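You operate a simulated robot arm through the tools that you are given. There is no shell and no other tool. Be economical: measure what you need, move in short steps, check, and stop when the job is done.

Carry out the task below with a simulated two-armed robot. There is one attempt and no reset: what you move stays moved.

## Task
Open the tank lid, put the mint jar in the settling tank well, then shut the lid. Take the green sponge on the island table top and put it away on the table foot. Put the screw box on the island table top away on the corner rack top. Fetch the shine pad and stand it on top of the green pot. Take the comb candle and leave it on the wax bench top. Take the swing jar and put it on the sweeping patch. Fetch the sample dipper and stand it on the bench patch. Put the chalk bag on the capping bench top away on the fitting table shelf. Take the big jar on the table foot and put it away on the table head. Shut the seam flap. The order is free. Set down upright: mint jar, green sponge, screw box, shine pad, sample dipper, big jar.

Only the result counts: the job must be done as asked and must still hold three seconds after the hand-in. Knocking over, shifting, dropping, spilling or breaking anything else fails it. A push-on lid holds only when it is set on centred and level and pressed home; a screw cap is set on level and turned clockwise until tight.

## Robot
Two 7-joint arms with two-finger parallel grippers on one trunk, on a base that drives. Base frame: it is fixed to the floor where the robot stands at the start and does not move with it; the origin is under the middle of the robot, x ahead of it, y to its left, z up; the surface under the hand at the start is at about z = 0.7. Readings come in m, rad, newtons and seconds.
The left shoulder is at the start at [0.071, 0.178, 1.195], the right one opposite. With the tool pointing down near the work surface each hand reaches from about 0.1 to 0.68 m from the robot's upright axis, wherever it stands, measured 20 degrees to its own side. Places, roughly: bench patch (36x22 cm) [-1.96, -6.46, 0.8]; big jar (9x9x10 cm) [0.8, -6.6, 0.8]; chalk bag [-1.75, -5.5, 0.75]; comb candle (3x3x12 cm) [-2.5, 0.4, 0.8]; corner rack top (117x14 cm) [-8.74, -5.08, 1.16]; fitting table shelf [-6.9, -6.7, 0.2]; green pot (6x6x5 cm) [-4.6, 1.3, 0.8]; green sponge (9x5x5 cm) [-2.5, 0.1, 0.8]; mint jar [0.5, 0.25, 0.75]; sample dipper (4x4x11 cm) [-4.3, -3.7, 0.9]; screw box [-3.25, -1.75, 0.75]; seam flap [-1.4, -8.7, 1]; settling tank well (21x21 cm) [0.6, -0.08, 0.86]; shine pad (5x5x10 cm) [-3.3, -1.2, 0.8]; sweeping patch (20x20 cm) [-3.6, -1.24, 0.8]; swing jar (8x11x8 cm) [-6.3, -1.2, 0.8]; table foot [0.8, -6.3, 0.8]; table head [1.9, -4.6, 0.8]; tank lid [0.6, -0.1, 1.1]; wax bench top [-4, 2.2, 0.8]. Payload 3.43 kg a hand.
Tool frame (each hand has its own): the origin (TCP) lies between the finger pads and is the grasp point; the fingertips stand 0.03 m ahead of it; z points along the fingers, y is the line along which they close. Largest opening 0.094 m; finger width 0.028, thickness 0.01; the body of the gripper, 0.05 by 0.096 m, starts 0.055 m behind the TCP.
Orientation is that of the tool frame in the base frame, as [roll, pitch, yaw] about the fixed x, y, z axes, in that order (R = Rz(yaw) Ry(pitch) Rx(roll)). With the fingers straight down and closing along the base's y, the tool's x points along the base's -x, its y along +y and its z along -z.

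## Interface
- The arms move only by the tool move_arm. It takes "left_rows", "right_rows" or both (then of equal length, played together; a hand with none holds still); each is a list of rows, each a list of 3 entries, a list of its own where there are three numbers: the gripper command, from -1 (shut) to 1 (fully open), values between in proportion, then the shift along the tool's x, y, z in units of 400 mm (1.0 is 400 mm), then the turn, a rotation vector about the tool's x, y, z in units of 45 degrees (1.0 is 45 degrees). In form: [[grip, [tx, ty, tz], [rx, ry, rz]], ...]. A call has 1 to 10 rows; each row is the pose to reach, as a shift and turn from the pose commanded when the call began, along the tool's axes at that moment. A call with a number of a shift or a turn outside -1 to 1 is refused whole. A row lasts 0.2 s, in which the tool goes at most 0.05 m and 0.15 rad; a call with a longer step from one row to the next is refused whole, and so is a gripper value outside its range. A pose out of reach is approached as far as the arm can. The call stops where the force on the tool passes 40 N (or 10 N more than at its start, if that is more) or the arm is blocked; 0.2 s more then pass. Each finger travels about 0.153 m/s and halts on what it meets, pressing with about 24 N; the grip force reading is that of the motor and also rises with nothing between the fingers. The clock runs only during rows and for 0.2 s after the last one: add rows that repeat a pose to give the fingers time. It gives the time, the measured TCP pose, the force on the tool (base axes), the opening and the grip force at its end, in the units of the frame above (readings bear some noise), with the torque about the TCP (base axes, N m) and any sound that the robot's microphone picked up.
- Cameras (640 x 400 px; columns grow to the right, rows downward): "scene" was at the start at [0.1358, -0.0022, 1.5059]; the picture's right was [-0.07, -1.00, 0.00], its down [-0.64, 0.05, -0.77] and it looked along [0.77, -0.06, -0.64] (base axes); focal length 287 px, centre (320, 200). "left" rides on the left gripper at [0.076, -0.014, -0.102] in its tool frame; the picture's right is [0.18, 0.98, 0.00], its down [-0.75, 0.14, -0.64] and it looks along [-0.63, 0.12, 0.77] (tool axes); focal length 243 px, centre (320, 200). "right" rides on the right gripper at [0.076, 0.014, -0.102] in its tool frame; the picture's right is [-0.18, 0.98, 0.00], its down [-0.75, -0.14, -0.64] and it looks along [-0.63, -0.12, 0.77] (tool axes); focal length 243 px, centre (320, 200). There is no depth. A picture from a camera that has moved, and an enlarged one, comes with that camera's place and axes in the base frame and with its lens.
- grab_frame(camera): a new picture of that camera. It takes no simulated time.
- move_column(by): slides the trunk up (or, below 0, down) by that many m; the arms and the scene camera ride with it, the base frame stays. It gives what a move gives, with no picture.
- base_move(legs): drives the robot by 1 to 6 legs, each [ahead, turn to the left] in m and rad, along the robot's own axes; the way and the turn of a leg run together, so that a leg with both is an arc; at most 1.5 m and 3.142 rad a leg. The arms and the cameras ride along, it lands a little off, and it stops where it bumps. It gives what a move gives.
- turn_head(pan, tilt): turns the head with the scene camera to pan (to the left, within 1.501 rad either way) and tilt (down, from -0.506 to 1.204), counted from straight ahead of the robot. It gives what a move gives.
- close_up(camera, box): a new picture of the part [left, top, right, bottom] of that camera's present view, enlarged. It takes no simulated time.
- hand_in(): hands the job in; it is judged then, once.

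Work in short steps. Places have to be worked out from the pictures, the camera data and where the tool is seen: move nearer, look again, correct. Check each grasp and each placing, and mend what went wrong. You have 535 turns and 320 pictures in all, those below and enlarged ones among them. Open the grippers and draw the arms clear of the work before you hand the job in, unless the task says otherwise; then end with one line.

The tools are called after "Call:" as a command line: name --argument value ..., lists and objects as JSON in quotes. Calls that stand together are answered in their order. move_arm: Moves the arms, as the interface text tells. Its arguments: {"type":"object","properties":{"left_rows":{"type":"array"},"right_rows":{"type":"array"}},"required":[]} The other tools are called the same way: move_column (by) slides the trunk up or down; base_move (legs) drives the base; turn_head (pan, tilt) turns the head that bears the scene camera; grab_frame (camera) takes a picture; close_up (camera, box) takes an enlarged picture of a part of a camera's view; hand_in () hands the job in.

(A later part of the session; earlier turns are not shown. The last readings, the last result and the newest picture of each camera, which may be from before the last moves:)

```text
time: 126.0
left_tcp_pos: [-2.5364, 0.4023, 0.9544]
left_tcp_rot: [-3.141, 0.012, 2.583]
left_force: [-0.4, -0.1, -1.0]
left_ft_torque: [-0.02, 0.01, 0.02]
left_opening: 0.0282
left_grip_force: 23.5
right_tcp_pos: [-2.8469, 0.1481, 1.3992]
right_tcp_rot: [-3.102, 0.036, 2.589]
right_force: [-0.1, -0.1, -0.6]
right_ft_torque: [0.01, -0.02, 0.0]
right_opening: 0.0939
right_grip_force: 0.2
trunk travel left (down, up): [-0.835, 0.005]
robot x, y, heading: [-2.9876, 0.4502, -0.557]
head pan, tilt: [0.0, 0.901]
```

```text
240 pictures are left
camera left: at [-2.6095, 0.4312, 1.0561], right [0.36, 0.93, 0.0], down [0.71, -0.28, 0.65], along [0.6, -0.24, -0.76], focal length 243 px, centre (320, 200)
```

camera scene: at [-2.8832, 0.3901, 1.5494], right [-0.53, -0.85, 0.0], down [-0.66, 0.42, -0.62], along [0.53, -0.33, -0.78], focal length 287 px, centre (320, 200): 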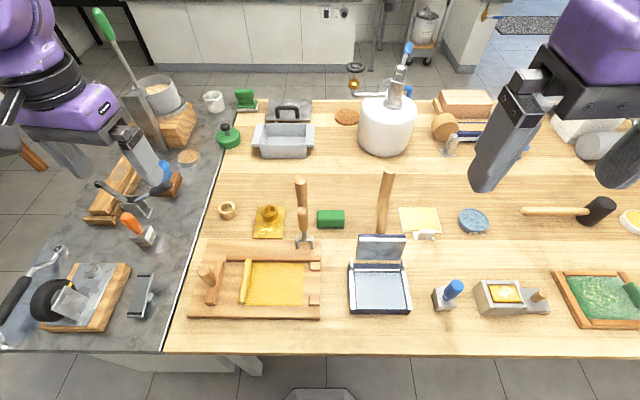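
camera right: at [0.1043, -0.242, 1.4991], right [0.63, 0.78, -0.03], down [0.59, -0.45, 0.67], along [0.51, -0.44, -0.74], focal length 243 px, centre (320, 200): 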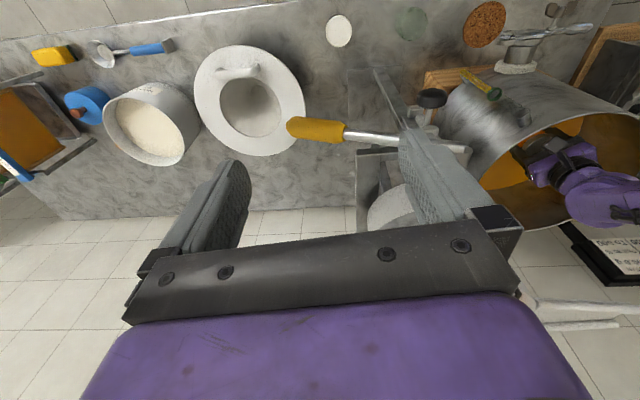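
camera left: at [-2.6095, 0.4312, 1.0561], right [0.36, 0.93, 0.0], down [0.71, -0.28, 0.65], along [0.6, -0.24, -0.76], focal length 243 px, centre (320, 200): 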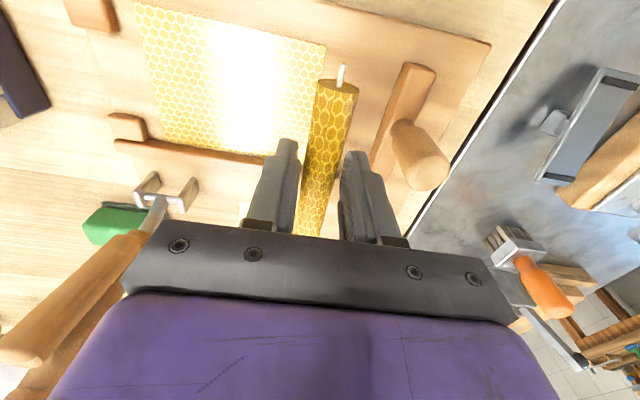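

Candle held. I raise it, then shift right along the aisle by 1.37 m toward the shine pad.

Call:
move_arm --left_rows '[[-1, [0.05, 0, -0.1], [0, 0, 0]], [-1, [0.1, 0, -0.2], [0, 0, 0]], [-1, [0.15, 0, -0.3], [0, 0, 0]], [-1, [0.2, 0, -0.4], [0, 0, 0]], [-1, [0.25, 0, -0.5], [0, 0, 0]], [-1, [0.3, 0, -0.6], [0, 0, 0]], [-1, [0.3, 0, -0.7], [0, 0, 0]]]'

Call:
base_move --legs '[[-0.4, 0], [0, -1.571], [1.37, 0], [0, 1.571]]'

Call:
turn_head --pan -0.2 --tilt 0.7

Call:
grab_frame --camera "scene"

```text
time: 127.6
left_tcp_pos: [-2.5863, 0.4359, 1.0738]
left_tcp_rot: [3.141, 0.009, 2.583]
left_force: [-0.6, 0.1, 0.1]
left_ft_torque: [-0.02, -0.02, 0.01]
left_opening: 0.0281
left_grip_force: 23.8
left hand out of reach, approached as far as the arm can: row 4, 5, 6, 7
right_tcp_pos: [-2.8447, 0.148, 1.3988]
right_tcp_rot: [-3.102, 0.034, 2.588]
right_force: [-0.3, -0.6, 0.1]
right_ft_torque: [0.03, 0.01, 0.0]
right_opening: 0.0939
right_grip_force: 0.1
trunk travel left (down, up): [-0.835, 0.005]
robot x, y, heading: [-2.9898, 0.4597, -0.559]
head pan, tilt: [0.0, 0.901]
```

```text
time: 144.3
left_tcp_pos: [-3.6323, -0.5015, 1.0753]
left_tcp_rot: [-3.141, 0.009, 2.643]
left_force: [0.1, -0.9, -0.2]
left_ft_torque: [0.01, 0.02, -0.03]
left_opening: 0.028
left_grip_force: 24.2
right_tcp_pos: [-3.8735, -0.8045, 1.3999]
right_tcp_rot: [-3.103, 0.036, 2.647]
right_force: [0.3, -0.4, -0.2]
right_ft_torque: [-0.03, -0.01, -0.01]
right_opening: 0.094
right_grip_force: 0.0
trunk travel left (down, up): [-0.835, 0.005]
robot x, y, heading: [-4.0318, -0.51, -0.499]
head pan, tilt: [0.0, 0.901]
```

```text
time: 145.0
left_tcp_pos: [-3.6321, -0.5006, 1.0755]
left_tcp_rot: [-3.14, 0.008, 2.641]
left_force: [0.3, 0.1, -0.2]
left_ft_torque: [-0.04, 0.02, -0.01]
left_opening: 0.028
left_grip_force: 24.0
right_tcp_pos: [-3.8719, -0.8049, 1.3992]
right_tcp_rot: [-3.103, 0.035, 2.648]
right_force: [0.0, 1.1, -0.4]
right_ft_torque: [0.01, 0.03, -0.03]
right_opening: 0.0938
right_grip_force: 0.0
trunk travel left (down, up): [-0.835, 0.005]
robot x, y, heading: [-4.0339, -0.5081, -0.498]
head pan, tilt: [-0.201, 0.7]
```

```text
239 pictures are left
camera scene: at [-3.9264, -0.5839, 1.5655], right [-0.64, -0.77, 0.0], down [-0.49, 0.41, -0.76], along [0.59, -0.49, -0.64], focal length 287 px, centre (320, 200)
```

scene: 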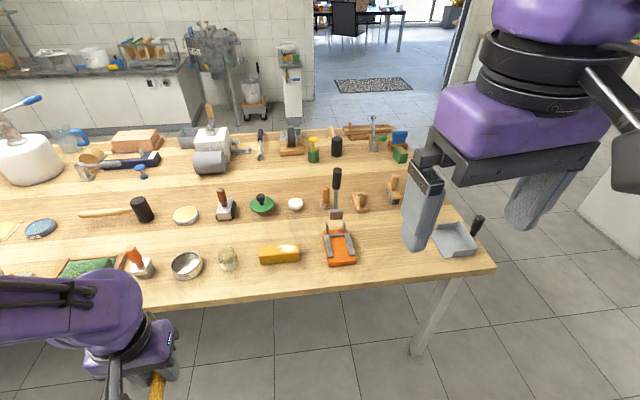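

I enlarge the region where the shine pad and the sweeping patch should be.

Call:
close_up --camera "scene" --box '[170, 115, 500, 290]'

```text
1.94 times, centred on (335, 202) of scene
camera zoom: at [-3.9264, -0.5839, 1.5655], right [-0.64, -0.77, 0.0], down [-0.49, 0.41, -0.76], along [0.59, -0.49, -0.64], focal length 557 px, centre (291, 195)
```

zoom: 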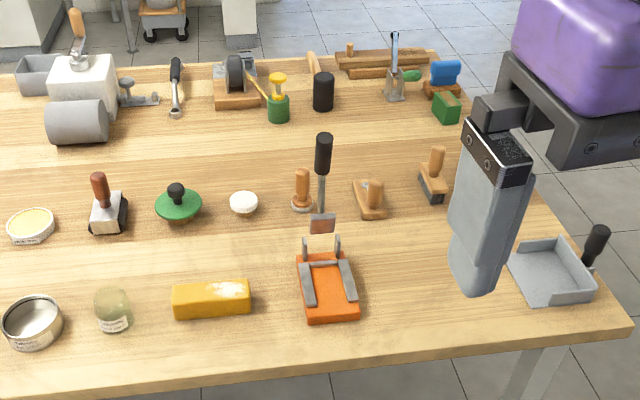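

The shine pad is the wooden-handled white pad at ≈(-3.27,-1.16), right behind the orange tool's tall lever. I square up to the table and drive 0.38 m in.

Call:
base_move --legs '[[0, -0.06], [0.38, 0]]'

Call:
move_arm --right_rows '[[1, [-0.05, 0, 0], [0, 0, 0.18]], [1, [-0.1, 0, 0], [0, 0, 0.36]], [1, [-0.15, 0, 0], [0, 0, 0.54]], [1, [-0.2, 0, 0.0], [0, 0, 0.72]], [1, [-0.25, 0, 0.0], [0, 0, 0.9]], [1, [-0.3, 0, 0.0], [0, 0, 1]]]'

Call:
grab_frame --camera "scene"

```text
time: 147.8
left_tcp_pos: [-3.308, -0.7302, 1.0751]
left_tcp_rot: [-3.14, 0.011, 2.579]
left_force: [0.2, -0.6, -0.8]
left_ft_torque: [0.02, 0.01, 0.02]
left_opening: 0.028
left_grip_force: 24.2
right_tcp_pos: [-3.5669, -1.0176, 1.3998]
right_tcp_rot: [-3.104, 0.037, 2.586]
right_force: [0.1, 0.4, 0.5]
right_ft_torque: [-0.01, -0.01, 0.01]
right_opening: 0.0941
right_grip_force: 0.0
trunk travel left (down, up): [-0.835, 0.005]
robot x, y, heading: [-3.7096, -0.7139, -0.559]
head pan, tilt: [-0.201, 0.7]
```

```text
time: 149.2
left_tcp_pos: [-3.3052, -0.7301, 1.0738]
left_tcp_rot: [-3.139, 0.008, 2.581]
left_force: [0.1, -0.3, -0.8]
left_ft_torque: [0.02, 0.02, -0.01]
left_opening: 0.0281
left_grip_force: 23.7
right_tcp_pos: [-3.4636, -1.0812, 1.4025]
right_tcp_rot: [-3.138, 0.052, 1.798]
right_force: [0.9, -0.4, 0.1]
right_ft_torque: [0.01, -0.01, -0.01]
right_opening: 0.0941
right_grip_force: 0.2
trunk travel left (down, up): [-0.835, 0.005]
robot x, y, heading: [-3.7088, -0.7093, -0.558]
head pan, tilt: [-0.201, 0.7]
```

```text
237 pictures are left
camera scene: at [-3.6045, -0.7949, 1.5654], right [-0.69, -0.72, 0.0], down [-0.47, 0.44, -0.76], along [0.55, -0.53, -0.64], focal length 287 px, centre (320, 200)
```

scene: 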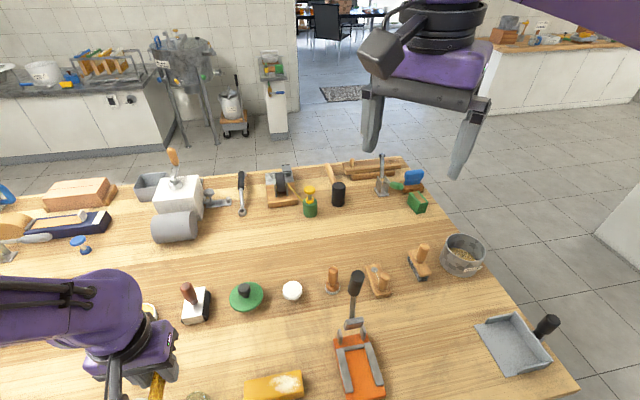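

Right hand turned fine. I turn another 45° and move over the pad at (-3.284,-1.158).

Call:
move_arm --right_rows '[[1, [-0.05, 0.07, 0], [0, 0, 0.18]], [1, [-0.1, 0.14, 0], [0, 0, 0.36]], [1, [-0.15, 0.21, 0], [0, 0, 0.54]], [1, [-0.2, 0.28, 0.0], [0, 0, 0.72]], [0.5, [-0.25, 0.34, 0.05], [0, 0, 0.9]], [0.3, [-0.289, 0.394, 0.12], [0, 0, 1]], [0.3, [-0.289, 0.394, 0.23], [0, 0, 1]], [0.3, [-0.289, 0.394, 0.34], [0, 0, 1]], [0.3, [-0.289, 0.394, 0.45], [0, 0, 1]], [0.3, [-0.289, 0.394, 0.56], [0, 0, 1]]]'

Call:
grab_frame --camera "right"

```text
time: 151.4
left_tcp_pos: [-3.3049, -0.7298, 1.0741]
left_tcp_rot: [-3.14, 0.011, 2.578]
left_force: [0.3, -0.9, -0.1]
left_ft_torque: [0.0, 0.02, -0.02]
left_opening: 0.0279
left_grip_force: 24.1
right_tcp_pos: [-3.2809, -1.1686, 1.1843]
right_tcp_rot: [3.104, 0.04, 1.014]
right_force: [0.2, -0.4, 0.6]
right_ft_torque: [0.07, 0.0, 0.02]
right_opening: 0.0612
right_grip_force: 0.0
trunk travel left (down, up): [-0.835, 0.005]
robot x, y, heading: [-3.7141, -0.7144, -0.56]
head pan, tilt: [-0.201, 0.7]
```

```text
236 pictures are left
camera right: at [-3.229, -1.1061, 1.2866], right [0.74, -0.67, 0.04], down [-0.52, -0.53, 0.66], along [-0.43, -0.51, -0.75], focal length 243 px, centre (320, 200)
```

right: 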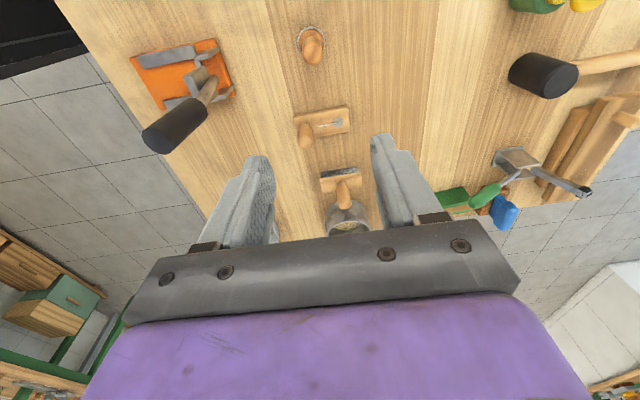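

Pad handle is about 1 cm off; I correct, level the tool and descend to z≈0.955 for a check.

Call:
move_arm --right_rows '[[0.3, [0.037, 0.007, 0.08], [0.048, 0.051, 0]], [0.3, [0.037, 0.007, 0.19], [0.048, 0.051, 0]], [0.3, [0.037, 0.007, 0.3], [0.048, 0.051, 0]], [0.3, [0.037, 0.007, 0.41], [0.048, 0.051, 0]], [0.3, [0.037, 0.007, 0.5], [0.048, 0.051, 0]], [0.3, [0.037, 0.007, 0.57], [0.048, 0.051, 0]]]'

Call:
grab_frame --camera "right"

```text
time: 152.8
left_tcp_pos: [-3.3063, -0.7311, 1.0742]
left_tcp_rot: [-3.14, 0.009, 2.581]
left_force: [-0.1, 0.8, 0.5]
left_ft_torque: [0.01, 0.01, -0.04]
left_opening: 0.0284
left_grip_force: 24.0
right_tcp_pos: [-3.2692, -1.1689, 0.9576]
right_tcp_rot: [-3.14, 0.0, 1.015]
right_force: [-0.2, 0.0, -1.2]
right_ft_torque: [-0.02, -0.01, 0.01]
right_opening: 0.0611
right_grip_force: 0.1
trunk travel left (down, up): [-0.835, 0.005]
robot x, y, heading: [-3.7125, -0.7095, -0.563]
head pan, tilt: [-0.201, 0.7]
```

```text
235 pictures are left
camera right: at [-3.2169, -1.1129, 1.0617], right [0.74, -0.67, 0.0], down [-0.52, -0.57, 0.64], along [-0.43, -0.47, -0.77], focal length 243 px, centre (320, 200)
```

right: 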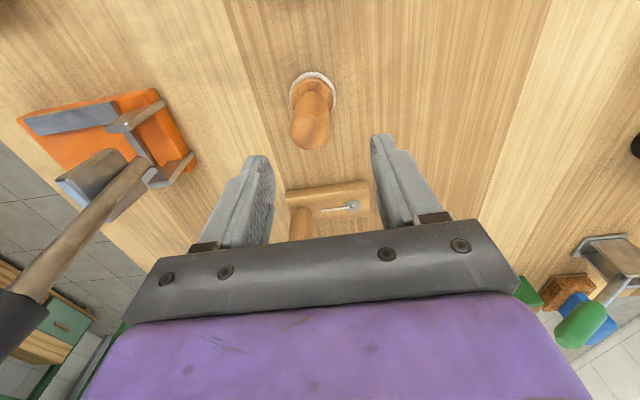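

Handle is nearly centred; small correction, then descend and grip.

Call:
move_arm --right_rows '[[0.3, [0.022, -0.015, 0.07], [0, 0, 0]], [0.3, [0.022, -0.015, 0.15], [0, 0, 0]], [0.3, [0.022, -0.015, 0.205], [0, 0, 0]], [-0.2, [0.022, -0.015, 0.205], [0, 0, 0]], [-0.7, [0.022, -0.015, 0.205], [0, 0, 0]], [-1, [0.022, -0.015, 0.205], [0, 0, 0]], [-1, [0.022, -0.015, 0.205], [0, 0, 0]]]'

Call:
grab_frame --camera "right"

```text
time: 154.4
left_tcp_pos: [-3.3063, -0.7303, 1.0737]
left_tcp_rot: [-3.14, 0.008, 2.58]
left_force: [-0.1, -0.1, -0.5]
left_ft_torque: [-0.02, -0.01, 0.0]
left_opening: 0.028
left_grip_force: 24.3
right_tcp_pos: [-3.2706, -1.158, 0.8756]
right_tcp_rot: [-3.14, -0.001, 1.015]
right_force: [-0.1, 0.1, 0.0]
right_ft_torque: [0.01, -0.01, 0.02]
right_opening: 0.0312
right_grip_force: 24.0
trunk travel left (down, up): [-0.835, 0.005]
robot x, y, heading: [-3.7072, -0.7131, -0.563]
head pan, tilt: [-0.201, 0.7]
```

```text
234 pictures are left
camera right: at [-3.2179, -1.101, 0.9784], right [0.74, -0.67, 0.0], down [-0.52, -0.57, 0.64], along [-0.43, -0.47, -0.77], focal length 243 px, centre (320, 200)
```

right: 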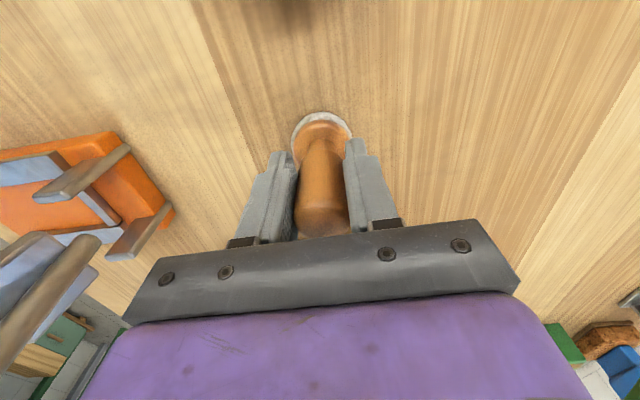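

Shine pad gripped. I lift it straight up, then back off, and go to the window-wall bench near the green pot.

Call:
move_arm --right_rows '[[-1, [0, 0, -0.06], [0, 0, 0]], [-1, [0, 0, -0.17], [0, 0, 0]], [-1, [0, 0, -0.28], [0, 0, 0]], [-1, [0, 0, -0.39], [0, 0, 0]], [-1, [0, 0, -0.5], [0, 0, 0]], [-1, [0, 0, -0.61], [0, 0, 0]], [-1, [0, 0, -0.72], [0, 0, 0]], [-1, [0, 0.0, -0.8], [0, 0, 0]]]'

Call:
base_move --legs '[[-0.42, 0], [0, 1.571], [1.08, 0], [0, 1.571]]'

Call:
turn_head --pan 0.0 --tilt 0.5

Call:
grab_frame --camera "scene"

```text
time: 156.2
left_tcp_pos: [-3.3057, -0.7289, 1.0737]
left_tcp_rot: [-3.139, 0.008, 2.581]
left_force: [-0.2, 0.0, -0.6]
left_ft_torque: [0.01, -0.03, 0.02]
left_opening: 0.0279
left_grip_force: 24.0
right_tcp_pos: [-3.2709, -1.1587, 1.1964]
right_tcp_rot: [-3.138, 0.001, 1.016]
right_force: [-0.3, -0.7, -0.2]
right_ft_torque: [-0.02, 0.03, 0.01]
right_opening: 0.0311
right_grip_force: 24.3
trunk travel left (down, up): [-0.835, 0.005]
robot x, y, heading: [-3.7094, -0.7147, -0.555]
head pan, tilt: [-0.201, 0.7]
```

```text
time: 171.5
left_tcp_pos: [-3.8905, 0.4172, 1.0747]
left_tcp_rot: [-3.141, 0.009, -0.559]
left_force: [0.2, 0.2, -0.8]
left_ft_torque: [0.03, 0.0, 0.01]
left_opening: 0.0278
left_grip_force: 24.4
right_tcp_pos: [-3.9256, 0.8481, 1.1982]
right_tcp_rot: [-3.141, -0.002, -2.124]
right_force: [-0.3, 0.0, -1.1]
right_ft_torque: [-0.03, 0.04, 0.01]
right_opening: 0.0297
right_grip_force: 24.0
trunk travel left (down, up): [-0.835, 0.005]
robot x, y, heading: [-3.4869, 0.4003, 2.582]
head pan, tilt: [-0.201, 0.7]
```

```text
time: 172.2
left_tcp_pos: [-3.89, 0.4184, 1.0743]
left_tcp_rot: [-3.14, 0.008, -0.56]
left_force: [0.4, -0.1, -0.8]
left_ft_torque: [0.0, -0.04, -0.01]
left_opening: 0.0279
left_grip_force: 24.0
right_tcp_pos: [-3.9263, 0.8477, 1.197]
right_tcp_rot: [-3.139, 0.0, -2.124]
right_force: [0.4, -0.2, -0.4]
right_ft_torque: [-0.02, -0.02, -0.01]
right_opening: 0.0296
right_grip_force: 24.3
trunk travel left (down, up): [-0.835, 0.005]
robot x, y, heading: [-3.4877, 0.4, 2.587]
head pan, tilt: [0.0, 0.499]
```

```text
233 pictures are left
camera scene: at [-3.6068, 0.477, 1.5832], right [0.53, 0.85, 0.0], down [0.41, -0.25, -0.88], along [-0.74, 0.47, -0.48], focal length 287 px, centre (320, 200)
```

scene: 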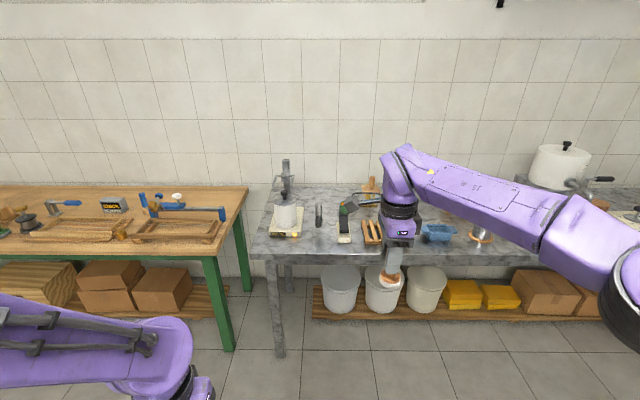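

I zoom in on the bench to find the green pot and free spots.

Call:
close_up --camera "scene" --box '[240, 140, 500, 290]'

```text
2.46 times, centred on (370, 215) of scene
camera zoom: at [-3.6068, 0.477, 1.5832], right [0.53, 0.85, 0.0], down [0.41, -0.25, -0.88], along [-0.74, 0.47, -0.48], focal length 708 px, centre (197, 163)
```

zoom: 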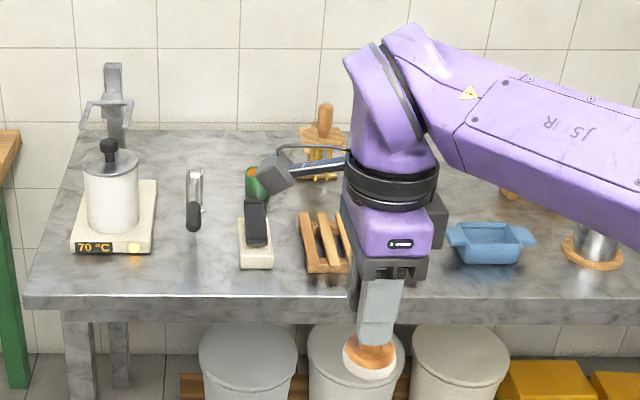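

The green pot is at ≈(-4.63,1.28), partly hidden by my hand. I drive 0.82 m in, which brings the pad roughly above it.

Call:
base_move --legs '[[0.82, 0]]'

Call:
turn_head --pan -0.25 --tilt 0.85

Call:
grab_frame --camera "right"

Call:
grab_frame --camera "scene"

```text
time: 176.7
left_tcp_pos: [-4.5978, 0.8653, 1.076]
left_tcp_rot: [-3.14, 0.013, -0.566]
left_force: [12.8, -9.6, 1.8]
left_ft_torque: [-0.19, -0.15, 0.13]
left_opening: 0.0282
left_grip_force: 23.8
right_tcp_pos: [-4.6308, 1.2958, 1.1988]
right_tcp_rot: [3.139, -0.001, -2.132]
right_force: [0.4, 0.0, -1.0]
right_ft_torque: [0.02, 0.02, -0.02]
right_opening: 0.0294
right_grip_force: 24.6
trunk travel left (down, up): [-0.835, 0.005]
robot x, y, heading: [-4.1968, 0.8458, 2.575]
head pan, tilt: [0.0, 0.499]
```

```text
time: 177.5
left_tcp_pos: [-4.5982, 0.8648, 1.0744]
left_tcp_rot: [-3.14, 0.011, -0.566]
left_force: [10.6, -7.6, -1.2]
left_ft_torque: [-0.19, -0.29, 0.06]
left_opening: 0.0278
left_grip_force: 24.6
right_tcp_pos: [-4.6309, 1.2962, 1.1983]
right_tcp_rot: [-3.141, 0.0, -2.132]
right_force: [-0.2, -0.3, -0.8]
right_ft_torque: [0.02, 0.01, -0.02]
right_opening: 0.0293
right_grip_force: 24.2
trunk travel left (down, up): [-0.835, 0.005]
robot x, y, heading: [-4.1983, 0.8461, 2.575]
head pan, tilt: [-0.25, 0.85]
```

```text
231 pictures are left
camera right: at [-4.6838, 1.2391, 1.3022], right [-0.73, 0.68, 0.0], down [0.52, 0.56, 0.64], along [0.44, 0.47, -0.77], focal length 243 px, centre (320, 200)
```

right: 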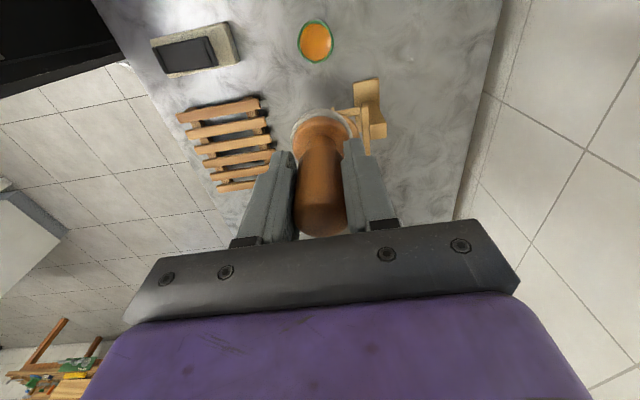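

```text
230 pictures are left
camera scene: at [-4.2899, 0.9311, 1.5537], right [0.73, 0.69, 0.0], down [0.51, -0.55, -0.66], along [-0.45, 0.48, -0.75], focal length 287 px, centre (320, 200)
```

scene: 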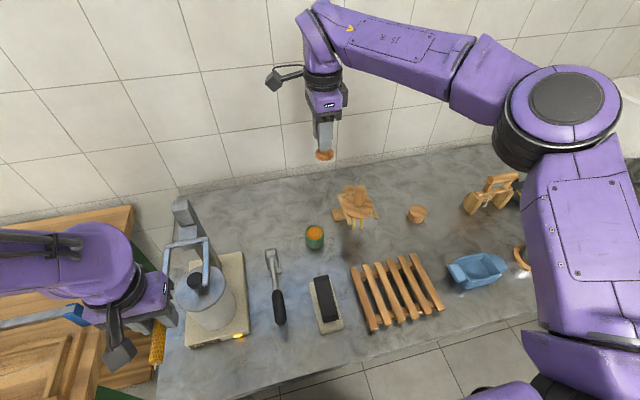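

The left hand is pressing lightly on something ahead (≈15 N). I retract it backward and left, then look closely.

Call:
move_arm --left_rows '[[-1, [0.08, 0.02, 0], [0, 0, 0]], [-1, [0.15, 0.1, -0.02], [0, 0, 0]]]'

Call:
close_up --camera "scene" --box '[100, 180, 360, 350]'

```text
time: 178.1
left_tcp_pos: [-4.6026, 0.8147, 1.0799]
left_tcp_rot: [-3.137, 0.012, -0.566]
left_force: [-0.6, -1.2, 0.1]
left_ft_torque: [0.05, 0.02, -0.02]
left_opening: 0.0282
left_grip_force: 24.2
left hand out of reach, approached as far as the arm can: row 1, 2
right_tcp_pos: [-4.6349, 1.2927, 1.1982]
right_tcp_rot: [-3.141, 0.006, -2.129]
right_force: [0.4, 0.0, -0.6]
right_ft_torque: [0.07, -0.01, 0.01]
right_opening: 0.0297
right_grip_force: 24.4
trunk travel left (down, up): [-0.835, 0.005]
robot x, y, heading: [-4.1952, 0.845, 2.577]
head pan, tilt: [-0.25, 0.85]
```

```text
2.35 times, centred on (230, 265) of scene
camera zoom: at [-4.2962, 0.926, 1.5535], right [0.73, 0.69, 0.01], down [0.52, -0.54, -0.66], along [-0.45, 0.48, -0.75], focal length 676 px, centre (532, 47)
```

zoom: 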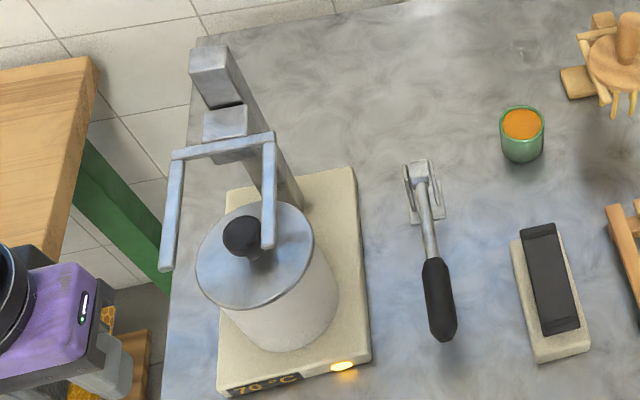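

Stand is unaffected. The pot (top ≈(-4.641,1.275,0.85)) is 2.5 cm toward tool x from the pad; I move over it and descend to 1.0.

Call:
move_arm --right_rows '[[-1, [0.03, 0, 0.0], [0, 0, 0]], [-1, [0.061, 0, 0.06], [0, 0, 0]], [-1, [0.061, 0, 0.16], [0, 0, 0]], [-1, [0.061, 0, 0.27], [0, 0, 0]], [-1, [0.061, 0, 0.38], [0, 0, 0]], [-1, [0.061, 0, 0.48], [0, 0, 0]]]'

Call:
grab_frame --camera "right"

Call:
close_up --camera "scene" --box '[260, 140, 380, 260]'

```text
time: 179.5
left_tcp_pos: [-4.5995, 0.8203, 1.082]
left_tcp_rot: [-3.14, 0.008, -0.565]
left_force: [0.0, 0.3, 0.7]
left_ft_torque: [-0.01, 0.03, -0.01]
left_opening: 0.0279
left_grip_force: 24.3
right_tcp_pos: [-4.6456, 1.2792, 1.0047]
right_tcp_rot: [-3.136, -0.002, -2.131]
right_force: [-0.4, -0.8, -0.8]
right_ft_torque: [-0.01, 0.0, 0.02]
right_opening: 0.0293
right_grip_force: 24.3
trunk travel left (down, up): [-0.835, 0.005]
robot x, y, heading: [-4.1975, 0.843, 2.578]
head pan, tilt: [-0.25, 0.85]
```

```text
228 pictures are left
camera right: at [-4.699, 1.2208, 1.1075], right [-0.73, 0.68, 0.0], down [0.52, 0.56, 0.64], along [0.44, 0.47, -0.77], focal length 243 px, centre (320, 200)
```

right: 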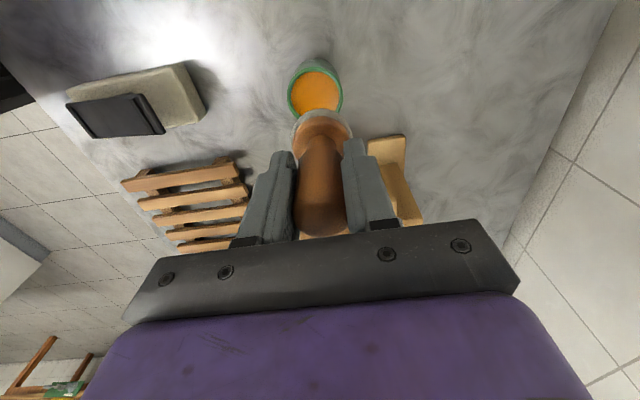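

```text
3.33 times, centred on (320, 200) of scene
camera zoom: at [-4.2937, 0.9347, 1.5532], right [0.73, 0.69, 0.0], down [0.52, -0.55, -0.66], along [-0.45, 0.48, -0.75], focal length 958 px, centre (320, 200)
```

zoom: 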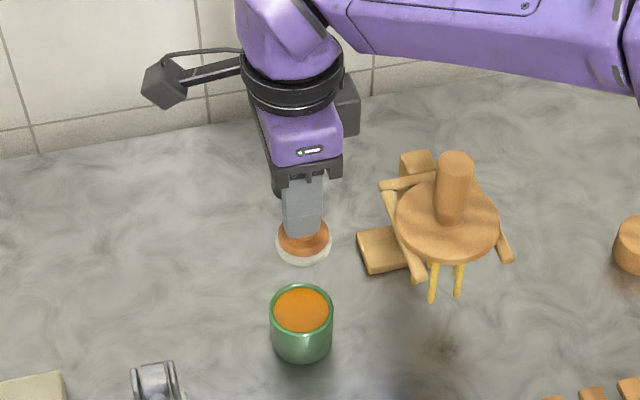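

Nearly concentric: shift x+4 mm, y−6 mm, and descend to just above contact.

Call:
move_arm --right_rows '[[-1, [0.01, -0.015, 0.06], [0, 0, 0]], [-1, [0.01, -0.015, 0.13], [0, 0, 0]], [-1, [0.01, -0.015, 0.175], [0, 0, 0]], [-1, [0.01, -0.015, 0.187], [0, 0, 0]]]'

Call:
close_up --camera "scene" --box '[260, 140, 380, 260]'

Call:
grab_frame --camera "right"

```text
time: 180.5
left_tcp_pos: [-4.598, 0.819, 1.083]
left_tcp_rot: [-3.139, 0.01, -0.565]
left_force: [0.2, 0.2, -0.7]
left_ft_torque: [-0.02, 0.02, 0.0]
left_opening: 0.0279
left_grip_force: 23.8
right_tcp_pos: [-4.6445, 1.2694, 0.9304]
right_tcp_rot: [-3.141, 0.001, -2.131]
right_force: [0.0, 0.5, 0.0]
right_ft_torque: [-0.01, -0.02, 0.01]
right_opening: 0.0297
right_grip_force: 24.2
trunk travel left (down, up): [-0.835, 0.005]
robot x, y, heading: [-4.1962, 0.8476, 2.576]
head pan, tilt: [-0.25, 0.85]
```

```text
3.33 times, centred on (320, 200) of scene
camera zoom: at [-4.2932, 0.9328, 1.5533], right [0.73, 0.69, 0.0], down [0.52, -0.55, -0.66], along [-0.45, 0.48, -0.75], focal length 958 px, centre (320, 200)
```

zoom: 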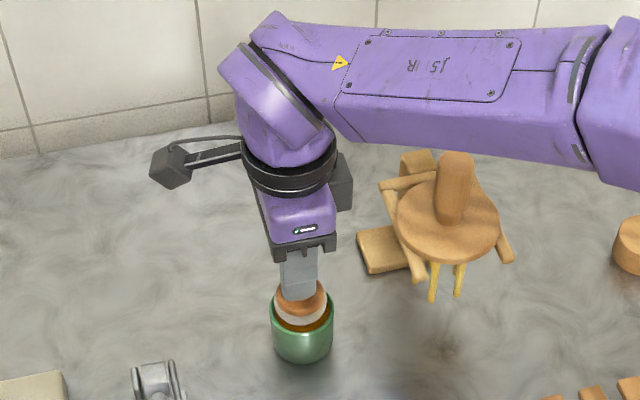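

```text
225 pictures are left
camera right: at [-4.6966, 1.2119, 1.0338], right [-0.73, 0.68, 0.0], down [0.52, 0.56, 0.64], along [0.44, 0.47, -0.77], focal length 243 px, centre (320, 200)
```

right: 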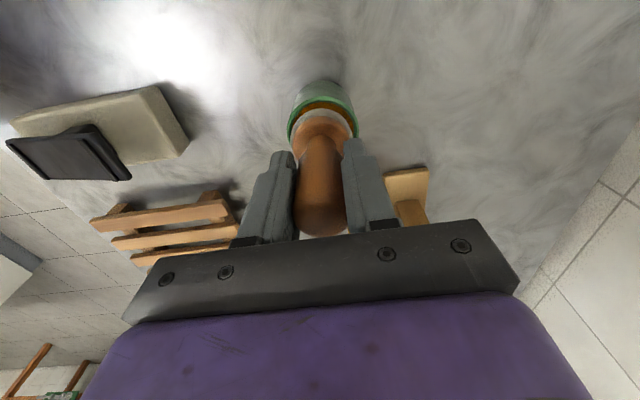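

Well aligned. I lower until contact.

Call:
move_arm --right_rows '[[-1, [0, 0, 0.006], [0, 0, 0]], [-1, [0, 0, 0.012], [0, 0, 0]], [-1, [0, 0, 0.018], [0, 0, 0]]]'

```text
time: 181.3
left_tcp_pos: [-4.5984, 0.8196, 1.0824]
left_tcp_rot: [-3.141, 0.008, -0.567]
left_force: [0.7, 0.5, -0.2]
left_ft_torque: [-0.01, 0.05, -0.01]
left_opening: 0.0279
left_grip_force: 24.1
right_tcp_pos: [-4.6427, 1.2703, 0.9218]
right_tcp_rot: [-3.139, -0.001, -2.13]
right_force: [0.4, 0.5, 0.0]
right_ft_torque: [-0.01, 0.0, 0.0]
right_opening: 0.0292
right_grip_force: 24.3
trunk travel left (down, up): [-0.835, 0.005]
robot x, y, heading: [-4.1986, 0.8468, 2.58]
head pan, tilt: [-0.25, 0.85]
```

Call:
move_arm --right_rows '[[-1, [0, 0, 0.006], [0, 0, 0]], [-1, [0, 0, 0.012], [0, 0, 0]], [-1, [0, 0, 0.018], [0, 0, 0]], [-1, [0, 0, 0.024], [0, 0, 0]]]'

Call:
close_up --camera "scene" --box '[270, 170, 350, 250]'

```text
time: 182.3
left_tcp_pos: [-4.5959, 0.8177, 1.0837]
left_tcp_rot: [-3.141, 0.012, -0.567]
left_force: [0.0, 0.6, 0.3]
left_ft_torque: [0.03, -0.01, 0.02]
left_opening: 0.028
left_grip_force: 24.1
right_tcp_pos: [-4.6415, 1.268, 0.9174]
right_tcp_rot: [3.138, -0.002, -2.133]
right_force: [0.7, 2.9, 31.8]
right_ft_torque: [0.04, -0.21, 0.0]
right_opening: 0.0292
right_grip_force: 23.9
trunk travel left (down, up): [-0.835, 0.005]
robot x, y, heading: [-4.1967, 0.8439, 2.575]
head pan, tilt: [-0.25, 0.85]
```

```text
5.00 times, centred on (310, 210) of scene
camera zoom: at [-4.2889, 0.9298, 1.554], right [0.73, 0.69, 0.0], down [0.51, -0.55, -0.66], along [-0.45, 0.48, -0.75], focal length 1437 px, centre (370, 150)
```

zoom: 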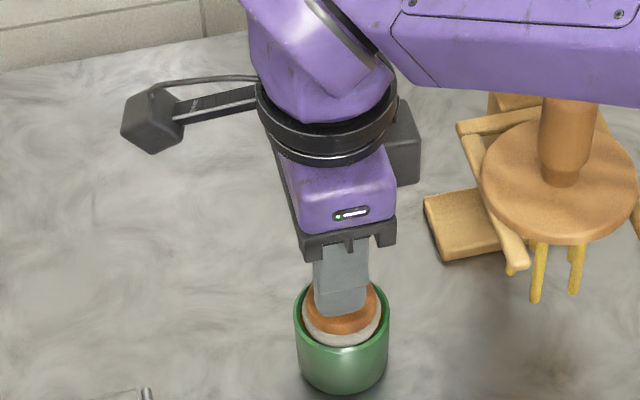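

Contact made (32 N), the pad sits in the pot's top. I ease off, release and rise.

Call:
move_arm --right_rows '[[-1, [0, 0, -0.006], [0, 0, 0]], [-0.5, [0, 0, -0.006], [0, 0, 0]], [0, [0, 0, -0.006], [0, 0, 0]], [0.3, [0, 0, -0.006], [0, 0, 0]], [0.3, [0, 0, -0.03], [0, 0, 0]], [0.3, [0, 0, -0.1], [0, 0, 0]], [0.3, [0, 0, -0.2], [0, 0, 0]], [0.3, [0, 0, -0.32], [0, 0, 0]], [0.3, [0, 0, -0.44], [0, 0, 0]], [0.3, [0, 0, -0.56], [0, 0, 0]]]'

Call:
close_up --camera "scene" --box '[240, 160, 400, 260]'

```text
time: 184.5
left_tcp_pos: [-4.5984, 0.8201, 1.0831]
left_tcp_rot: [-3.139, 0.009, -0.568]
left_force: [0.1, 0.5, -0.1]
left_ft_torque: [0.01, -0.03, 0.0]
left_opening: 0.028
left_grip_force: 24.3
right_tcp_pos: [-4.642, 1.2705, 1.1392]
right_tcp_rot: [-3.138, 0.001, -2.131]
right_force: [0.4, -0.2, 0.0]
right_ft_torque: [0.05, -0.02, -0.02]
right_opening: 0.061
right_grip_force: 0.0
trunk travel left (down, up): [-0.835, 0.005]
robot x, y, heading: [-4.1983, 0.8443, 2.573]
head pan, tilt: [-0.25, 0.85]
```

```text
4.00 times, centred on (320, 210) of scene
camera zoom: at [-4.2922, 0.9319, 1.5533], right [0.73, 0.69, 0.0], down [0.52, -0.55, -0.66], along [-0.45, 0.48, -0.75], focal length 1150 px, centre (320, 160)
```

zoom: 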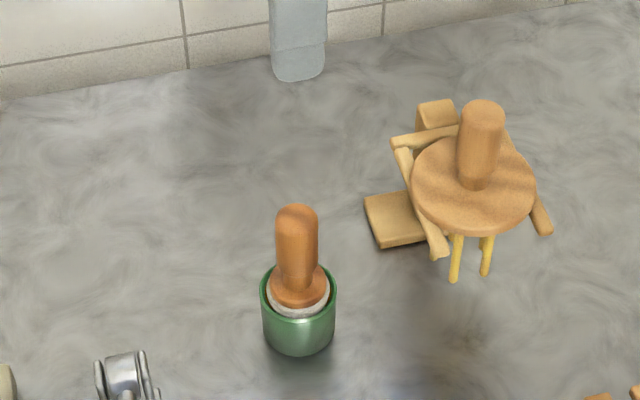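

The pad stands on the pot. Now I look along the bench to the right for a clear spot for the candle.

Call:
move_arm --right_rows '[[0.3, [0, 0, -0.12], [0, 0, 0]], [0.3, [0, -0.1, -0.2], [0, 0, 0]], [0.3, [0, -0.2, -0.3], [0, 0, 0]], [0.3, [0, -0.3, -0.4], [0, 0, 0]]]'

Call:
turn_head --pan -0.9 --tilt 0.65

Call:
grab_frame --camera "scene"

```text
refused: row 2 steps farther than a row can; nothing moved
```

```text
time: 185.6
left_tcp_pos: [-4.5986, 0.8203, 1.0817]
left_tcp_rot: [-3.14, 0.008, -0.566]
left_force: [-0.3, 0.1, -0.5]
left_ft_torque: [0.0, 0.04, 0.0]
left_opening: 0.028
left_grip_force: 23.9
right_tcp_pos: [-4.6436, 1.2712, 1.1369]
right_tcp_rot: [-3.141, 0.001, -2.131]
right_force: [-0.3, 0.2, -0.4]
right_ft_torque: [0.01, -0.02, -0.05]
right_opening: 0.061
right_grip_force: 0.0
trunk travel left (down, up): [-0.835, 0.005]
robot x, y, heading: [-4.1945, 0.8466, 2.573]
head pan, tilt: [-0.901, 0.649]
```

```text
222 pictures are left
camera scene: at [-4.2486, 0.9625, 1.5699], right [0.99, 0.11, 0.0], down [0.06, -0.6, -0.8], along [-0.08, 0.79, -0.6], focal length 287 px, centre (320, 200)
```

scene: 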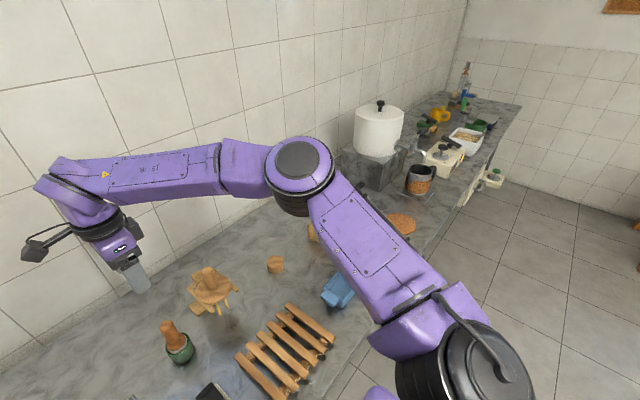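

Right arm hides part. From an earlier view there's a clear gap on the bench between the blue tray and a cork disc (≈(-4.10,1.67)). I raise the right hand and relocate along the bench.

Call:
move_arm --right_rows '[[0.3, [0, 0, -0.12], [0, 0, 0]], [0.3, [0, -0.05, -0.2], [0, 0, 0]], [0.3, [0, -0.12, -0.28], [0, 0, 0]], [0.3, [0, -0.2, -0.35], [0, 0, 0]], [0.3, [0, -0.3, -0.4], [0, 0, 0]]]'

Call:
base_move --legs '[[-0.45, 0], [0, -1.571], [0.93, 0], [0, 1.571]]'

Call:
turn_head --pan 0.1 --tilt 0.75

Call:
grab_frame --camera "scene"

```text
time: 186.8
left_tcp_pos: [-4.5967, 0.8192, 1.0824]
left_tcp_rot: [-3.14, 0.009, -0.566]
left_force: [0.2, -0.4, -0.6]
left_ft_torque: [0.0, 0.02, 0.01]
left_opening: 0.0279
left_grip_force: 24.2
right_tcp_pos: [-4.539, 1.2067, 1.3002]
right_tcp_rot: [3.141, -0.001, -2.13]
right_force: [-0.1, -0.3, 0.5]
right_ft_torque: [0.03, 0.07, 0.0]
right_opening: 0.0611
right_grip_force: 0.1
trunk travel left (down, up): [-0.835, 0.005]
robot x, y, heading: [-4.1995, 0.8462, 2.578]
head pan, tilt: [-0.901, 0.649]
```

```text
time: 201.6
left_tcp_pos: [-3.7154, 1.372, 1.0824]
left_tcp_rot: [-3.139, 0.009, -0.573]
left_force: [-0.6, 0.1, -0.8]
left_ft_torque: [-0.01, -0.02, 0.02]
left_opening: 0.0279
left_grip_force: 24.0
right_tcp_pos: [-3.656, 1.7592, 1.2979]
right_tcp_rot: [-3.139, -0.002, -2.139]
right_force: [0.1, 0.9, -0.8]
right_ft_torque: [0.01, 0.02, -0.04]
right_opening: 0.0612
right_grip_force: 0.1
trunk travel left (down, up): [-0.835, 0.005]
robot x, y, heading: [-3.3141, 1.397, 2.565]
head pan, tilt: [-0.901, 0.649]
```

```text
time: 202.9
left_tcp_pos: [-3.7151, 1.3722, 1.0826]
left_tcp_rot: [-3.139, 0.009, -0.573]
left_force: [-0.6, 0.5, 0.0]
left_ft_torque: [-0.02, 0.01, -0.02]
left_opening: 0.0281
left_grip_force: 24.1
right_tcp_pos: [-3.6549, 1.7595, 1.2981]
right_tcp_rot: [-3.139, -0.001, -2.138]
right_force: [-0.2, 0.6, 0.1]
right_ft_torque: [-0.01, -0.01, -0.03]
right_opening: 0.0611
right_grip_force: 0.1
trunk travel left (down, up): [-0.835, 0.005]
robot x, y, heading: [-3.3148, 1.3974, 2.569]
head pan, tilt: [0.099, 0.75]
```

```text
221 pictures are left
camera scene: at [-3.4289, 1.4633, 1.5613], right [0.46, 0.89, 0.0], down [0.61, -0.31, -0.73], along [-0.65, 0.33, -0.68], focal length 287 px, centre (320, 200)
```

scene: 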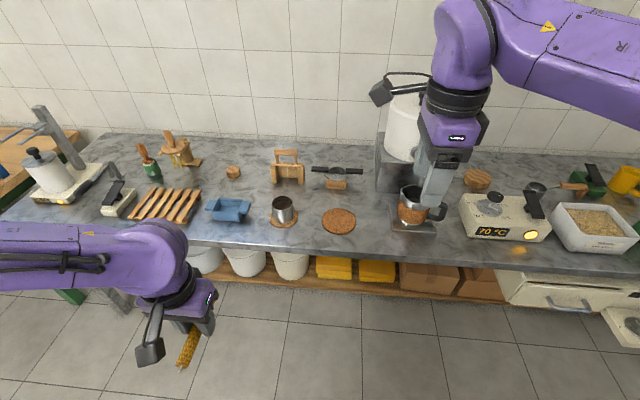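

A free 15 cm gap lies right of the cork disc at ≈(-3.99,1.98). I shift 0.3 m right and drive in 0.42 m.

Call:
base_move --legs '[[0, -1.56], [0.3, 0], [0, 1.571], [0.42, 0]]'

Call:
grab_frame --camera "scene"

```text
time: 214.7
left_tcp_pos: [-3.9158, 1.8301, 1.0839]
left_tcp_rot: [-3.14, 0.008, -0.54]
left_force: [-0.1, 0.2, -0.1]
left_ft_torque: [-0.01, -0.03, -0.01]
left_opening: 0.0282
left_grip_force: 24.2
right_tcp_pos: [-3.87, 2.2199, 1.2993]
right_tcp_rot: [-3.14, 0.0, -2.105]
right_force: [-0.3, -0.1, 0.7]
right_ft_torque: [0.01, 0.02, 0.02]
right_opening: 0.0612
right_grip_force: 0.1
trunk travel left (down, up): [-0.835, 0.005]
robot x, y, heading: [-3.5169, 1.869, 2.598]
head pan, tilt: [0.099, 0.75]
```

```text
220 pictures are left
camera scene: at [-3.6333, 1.931, 1.5615], right [0.43, 0.9, 0.0], down [0.62, -0.29, -0.73], along [-0.66, 0.31, -0.68], focal length 287 px, centre (320, 200)
```

scene: 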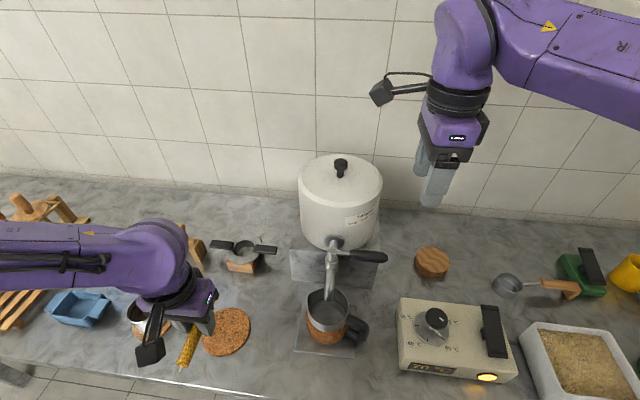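

I move the candle over the gap at ≈(-3.975,1.96) and lower to near the bench.

Call:
move_arm --left_rows '[[-1, [-0.07, -0.05, 0], [0, 0, 0]], [-1, [-0.15, -0.1, 0], [0, 0, 0]], [-1, [-0.22, -0.15, 0], [0, 0, 0]], [-1, [-0.293, -0.203, 0.03], [0, 0, 0]], [-1, [-0.293, -0.203, 0.14], [0, 0, 0]], [-1, [-0.293, -0.203, 0.25], [0, 0, 0]], [-1, [-0.293, -0.203, 0.36], [0, 0, 0]], [-1, [-0.293, -0.203, 0.47], [0, 0, 0]], [-1, [-0.293, -0.203, 0.55], [0, 0, 0]]]'

Call:
grab_frame --camera "left"

Call:
close_up --camera "scene" --box '[140, 240, 400, 400]'

```text
time: 216.7
left_tcp_pos: [-3.9782, 1.9624, 0.86]
left_tcp_rot: [-3.14, 0.011, -0.54]
left_force: [-0.1, -1.0, -0.4]
left_ft_torque: [-0.02, 0.0, -0.02]
left_opening: 0.0279
left_grip_force: 24.4
right_tcp_pos: [-3.8719, 2.2189, 1.2993]
right_tcp_rot: [-3.14, 0.0, -2.107]
right_force: [0.8, 0.6, 0.4]
right_ft_torque: [0.01, -0.01, -0.01]
right_opening: 0.0613
right_grip_force: 0.0
trunk travel left (down, up): [-0.835, 0.005]
robot x, y, heading: [-3.5143, 1.8664, 2.602]
head pan, tilt: [0.099, 0.75]
```

```text
219 pictures are left
camera left: at [-3.9032, 1.9348, 0.9625], right [-0.35, -0.94, 0.0], down [-0.71, 0.26, 0.65], along [-0.61, 0.23, -0.76], focal length 243 px, centre (320, 200)
```

left: 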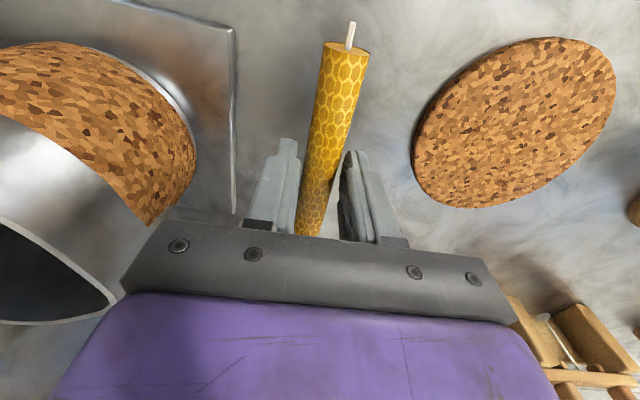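

```text
2.46 times, centred on (270, 320) of scene
camera zoom: at [-3.6356, 1.9318, 1.5613], right [0.43, 0.9, 0.0], down [0.62, -0.29, -0.73], along [-0.66, 0.31, -0.68], focal length 708 px, centre (443, -95)
```

zoom: 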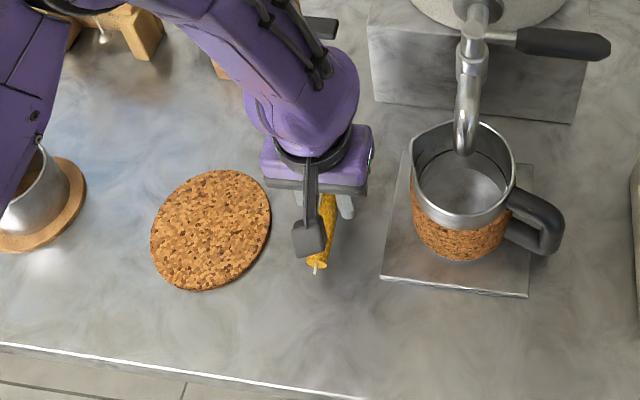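

Position is clear. I lower to contact, open slightly and rise.

Call:
move_arm --left_rows '[[-1, [0, 0, 0.03], [0, 0, 0]], [-1, [0, 0, 0.045], [0, 0, 0]], [-1, [0, 0, 0.055], [0, 0, 0]], [-1, [0, 0, 0.063], [0, 0, 0]]]'

```text
time: 217.7
left_tcp_pos: [-3.9771, 1.9629, 0.8366]
left_tcp_rot: [-3.14, 0.009, -0.54]
left_force: [0.3, -0.2, -1.7]
left_ft_torque: [0.03, -0.03, -0.01]
left_opening: 0.0278
left_grip_force: 24.2
right_tcp_pos: [-3.8719, 2.2214, 1.2989]
right_tcp_rot: [-3.14, -0.003, -2.105]
right_force: [0.2, -0.5, -0.3]
right_ft_torque: [0.0, 0.0, 0.02]
right_opening: 0.0614
right_grip_force: 0.0
trunk travel left (down, up): [-0.835, 0.005]
robot x, y, heading: [-3.5159, 1.8691, 2.598]
head pan, tilt: [0.099, 0.75]
```

Call:
move_arm --left_rows '[[-1, [0, 0, 0.006], [0, 0, 0]], [-1, [0, 0, 0.012], [0, 0, 0]], [-1, [0, 0, 0.018], [0, 0, 0]]]'

```text
time: 218.5
left_tcp_pos: [-3.9752, 1.9627, 0.8325]
left_tcp_rot: [-3.139, 0.01, -0.541]
left_force: [1.8, -1.0, 16.6]
left_ft_torque: [0.17, 0.41, 0.05]
left_opening: 0.0285
left_grip_force: 23.4
right_tcp_pos: [-3.8705, 2.2208, 1.2986]
right_tcp_rot: [3.141, -0.001, -2.106]
right_force: [-0.6, 0.0, 0.2]
right_ft_torque: [0.03, 0.0, -0.01]
right_opening: 0.0613
right_grip_force: 0.0
trunk travel left (down, up): [-0.835, 0.005]
robot x, y, heading: [-3.5169, 1.8656, 2.606]
head pan, tilt: [0.099, 0.75]
```

Contact. I release and lift away.

Call:
move_arm --left_rows '[[-0.2, [0, 0, -0.002], [0, 0, 0]], [0.1, [0, 0, -0.002], [0, 0, 0]], [0.1, [0, 0, -0.002], [0, 0, 0]], [0.1, [0, 0, -0.06], [0, 0, 0]], [0.1, [0, 0, -0.17], [0, 0, 0]], [0.1, [0, 0, -0.29], [0, 0, 0]], [0.1, [0, 0, -0.41], [0, 0, 0]], [0.1, [0, 0, -0.53], [0, 0, 0]], [0.1, [0.05, 0.05, -0.64], [0, 0, 0]]]'

Call:
close_up --camera "scene" --box '[140, 240, 400, 400]'

```text
refused: row 9 steps farther than a row can; nothing moved
```

```text
2.46 times, centred on (270, 320) of scene
camera zoom: at [-3.633, 1.9313, 1.5617], right [0.43, 0.9, 0.0], down [0.62, -0.29, -0.73], along [-0.66, 0.31, -0.68], focal length 708 px, centre (443, -95)
```

zoom: 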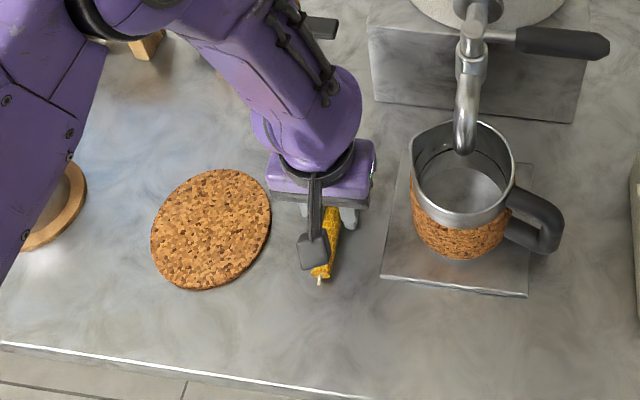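

Call:
move_arm --left_rows '[[-0.2, [0, 0, -0.002], [0, 0, 0]], [0.1, [0, 0, -0.002], [0, 0, 0]], [0.1, [0, 0, -0.002], [0, 0, 0]], [0.1, [0, 0, -0.06], [0, 0, 0]], [0.1, [0, 0, -0.17], [0, 0, 0]], [0.1, [0, 0, -0.29], [0, 0, 0]], [0.1, [0, 0, -0.41], [0, 0, 0]], [0.1, [0, 0, -0.53], [0, 0, 0]], [0.1, [0.0, 0.0, -0.64], [0, 0, 0]], [0.1, [0.1, 0.0, -0.7], [0, 0, 0]]]'

Call:
close_up --camera "scene" --box '[140, 240, 400, 400]'

```text
time: 220.7
left_tcp_pos: [-3.9388, 1.9361, 1.1105]
left_tcp_rot: [-3.14, 0.011, -0.542]
left_force: [0.9, -0.1, 0.2]
left_ft_torque: [0.02, 0.07, 0.0]
left_opening: 0.0515
left_grip_force: 0.1
right_tcp_pos: [-3.8683, 2.2188, 1.3002]
right_tcp_rot: [-3.14, 0.001, -2.104]
right_force: [0.5, -1.3, -0.1]
right_ft_torque: [0.03, 0.01, -0.01]
right_opening: 0.0612
right_grip_force: 0.0
trunk travel left (down, up): [-0.835, 0.005]
robot x, y, heading: [-3.5187, 1.8684, 2.605]
head pan, tilt: [0.099, 0.75]
```

```text
2.46 times, centred on (270, 320) of scene
camera zoom: at [-3.6313, 1.9297, 1.5617], right [0.43, 0.9, 0.0], down [0.62, -0.29, -0.73], along [-0.66, 0.31, -0.68], focal length 708 px, centre (443, -95)
```

zoom: 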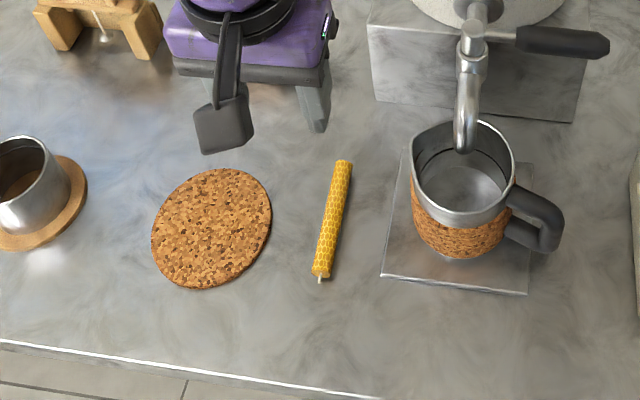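

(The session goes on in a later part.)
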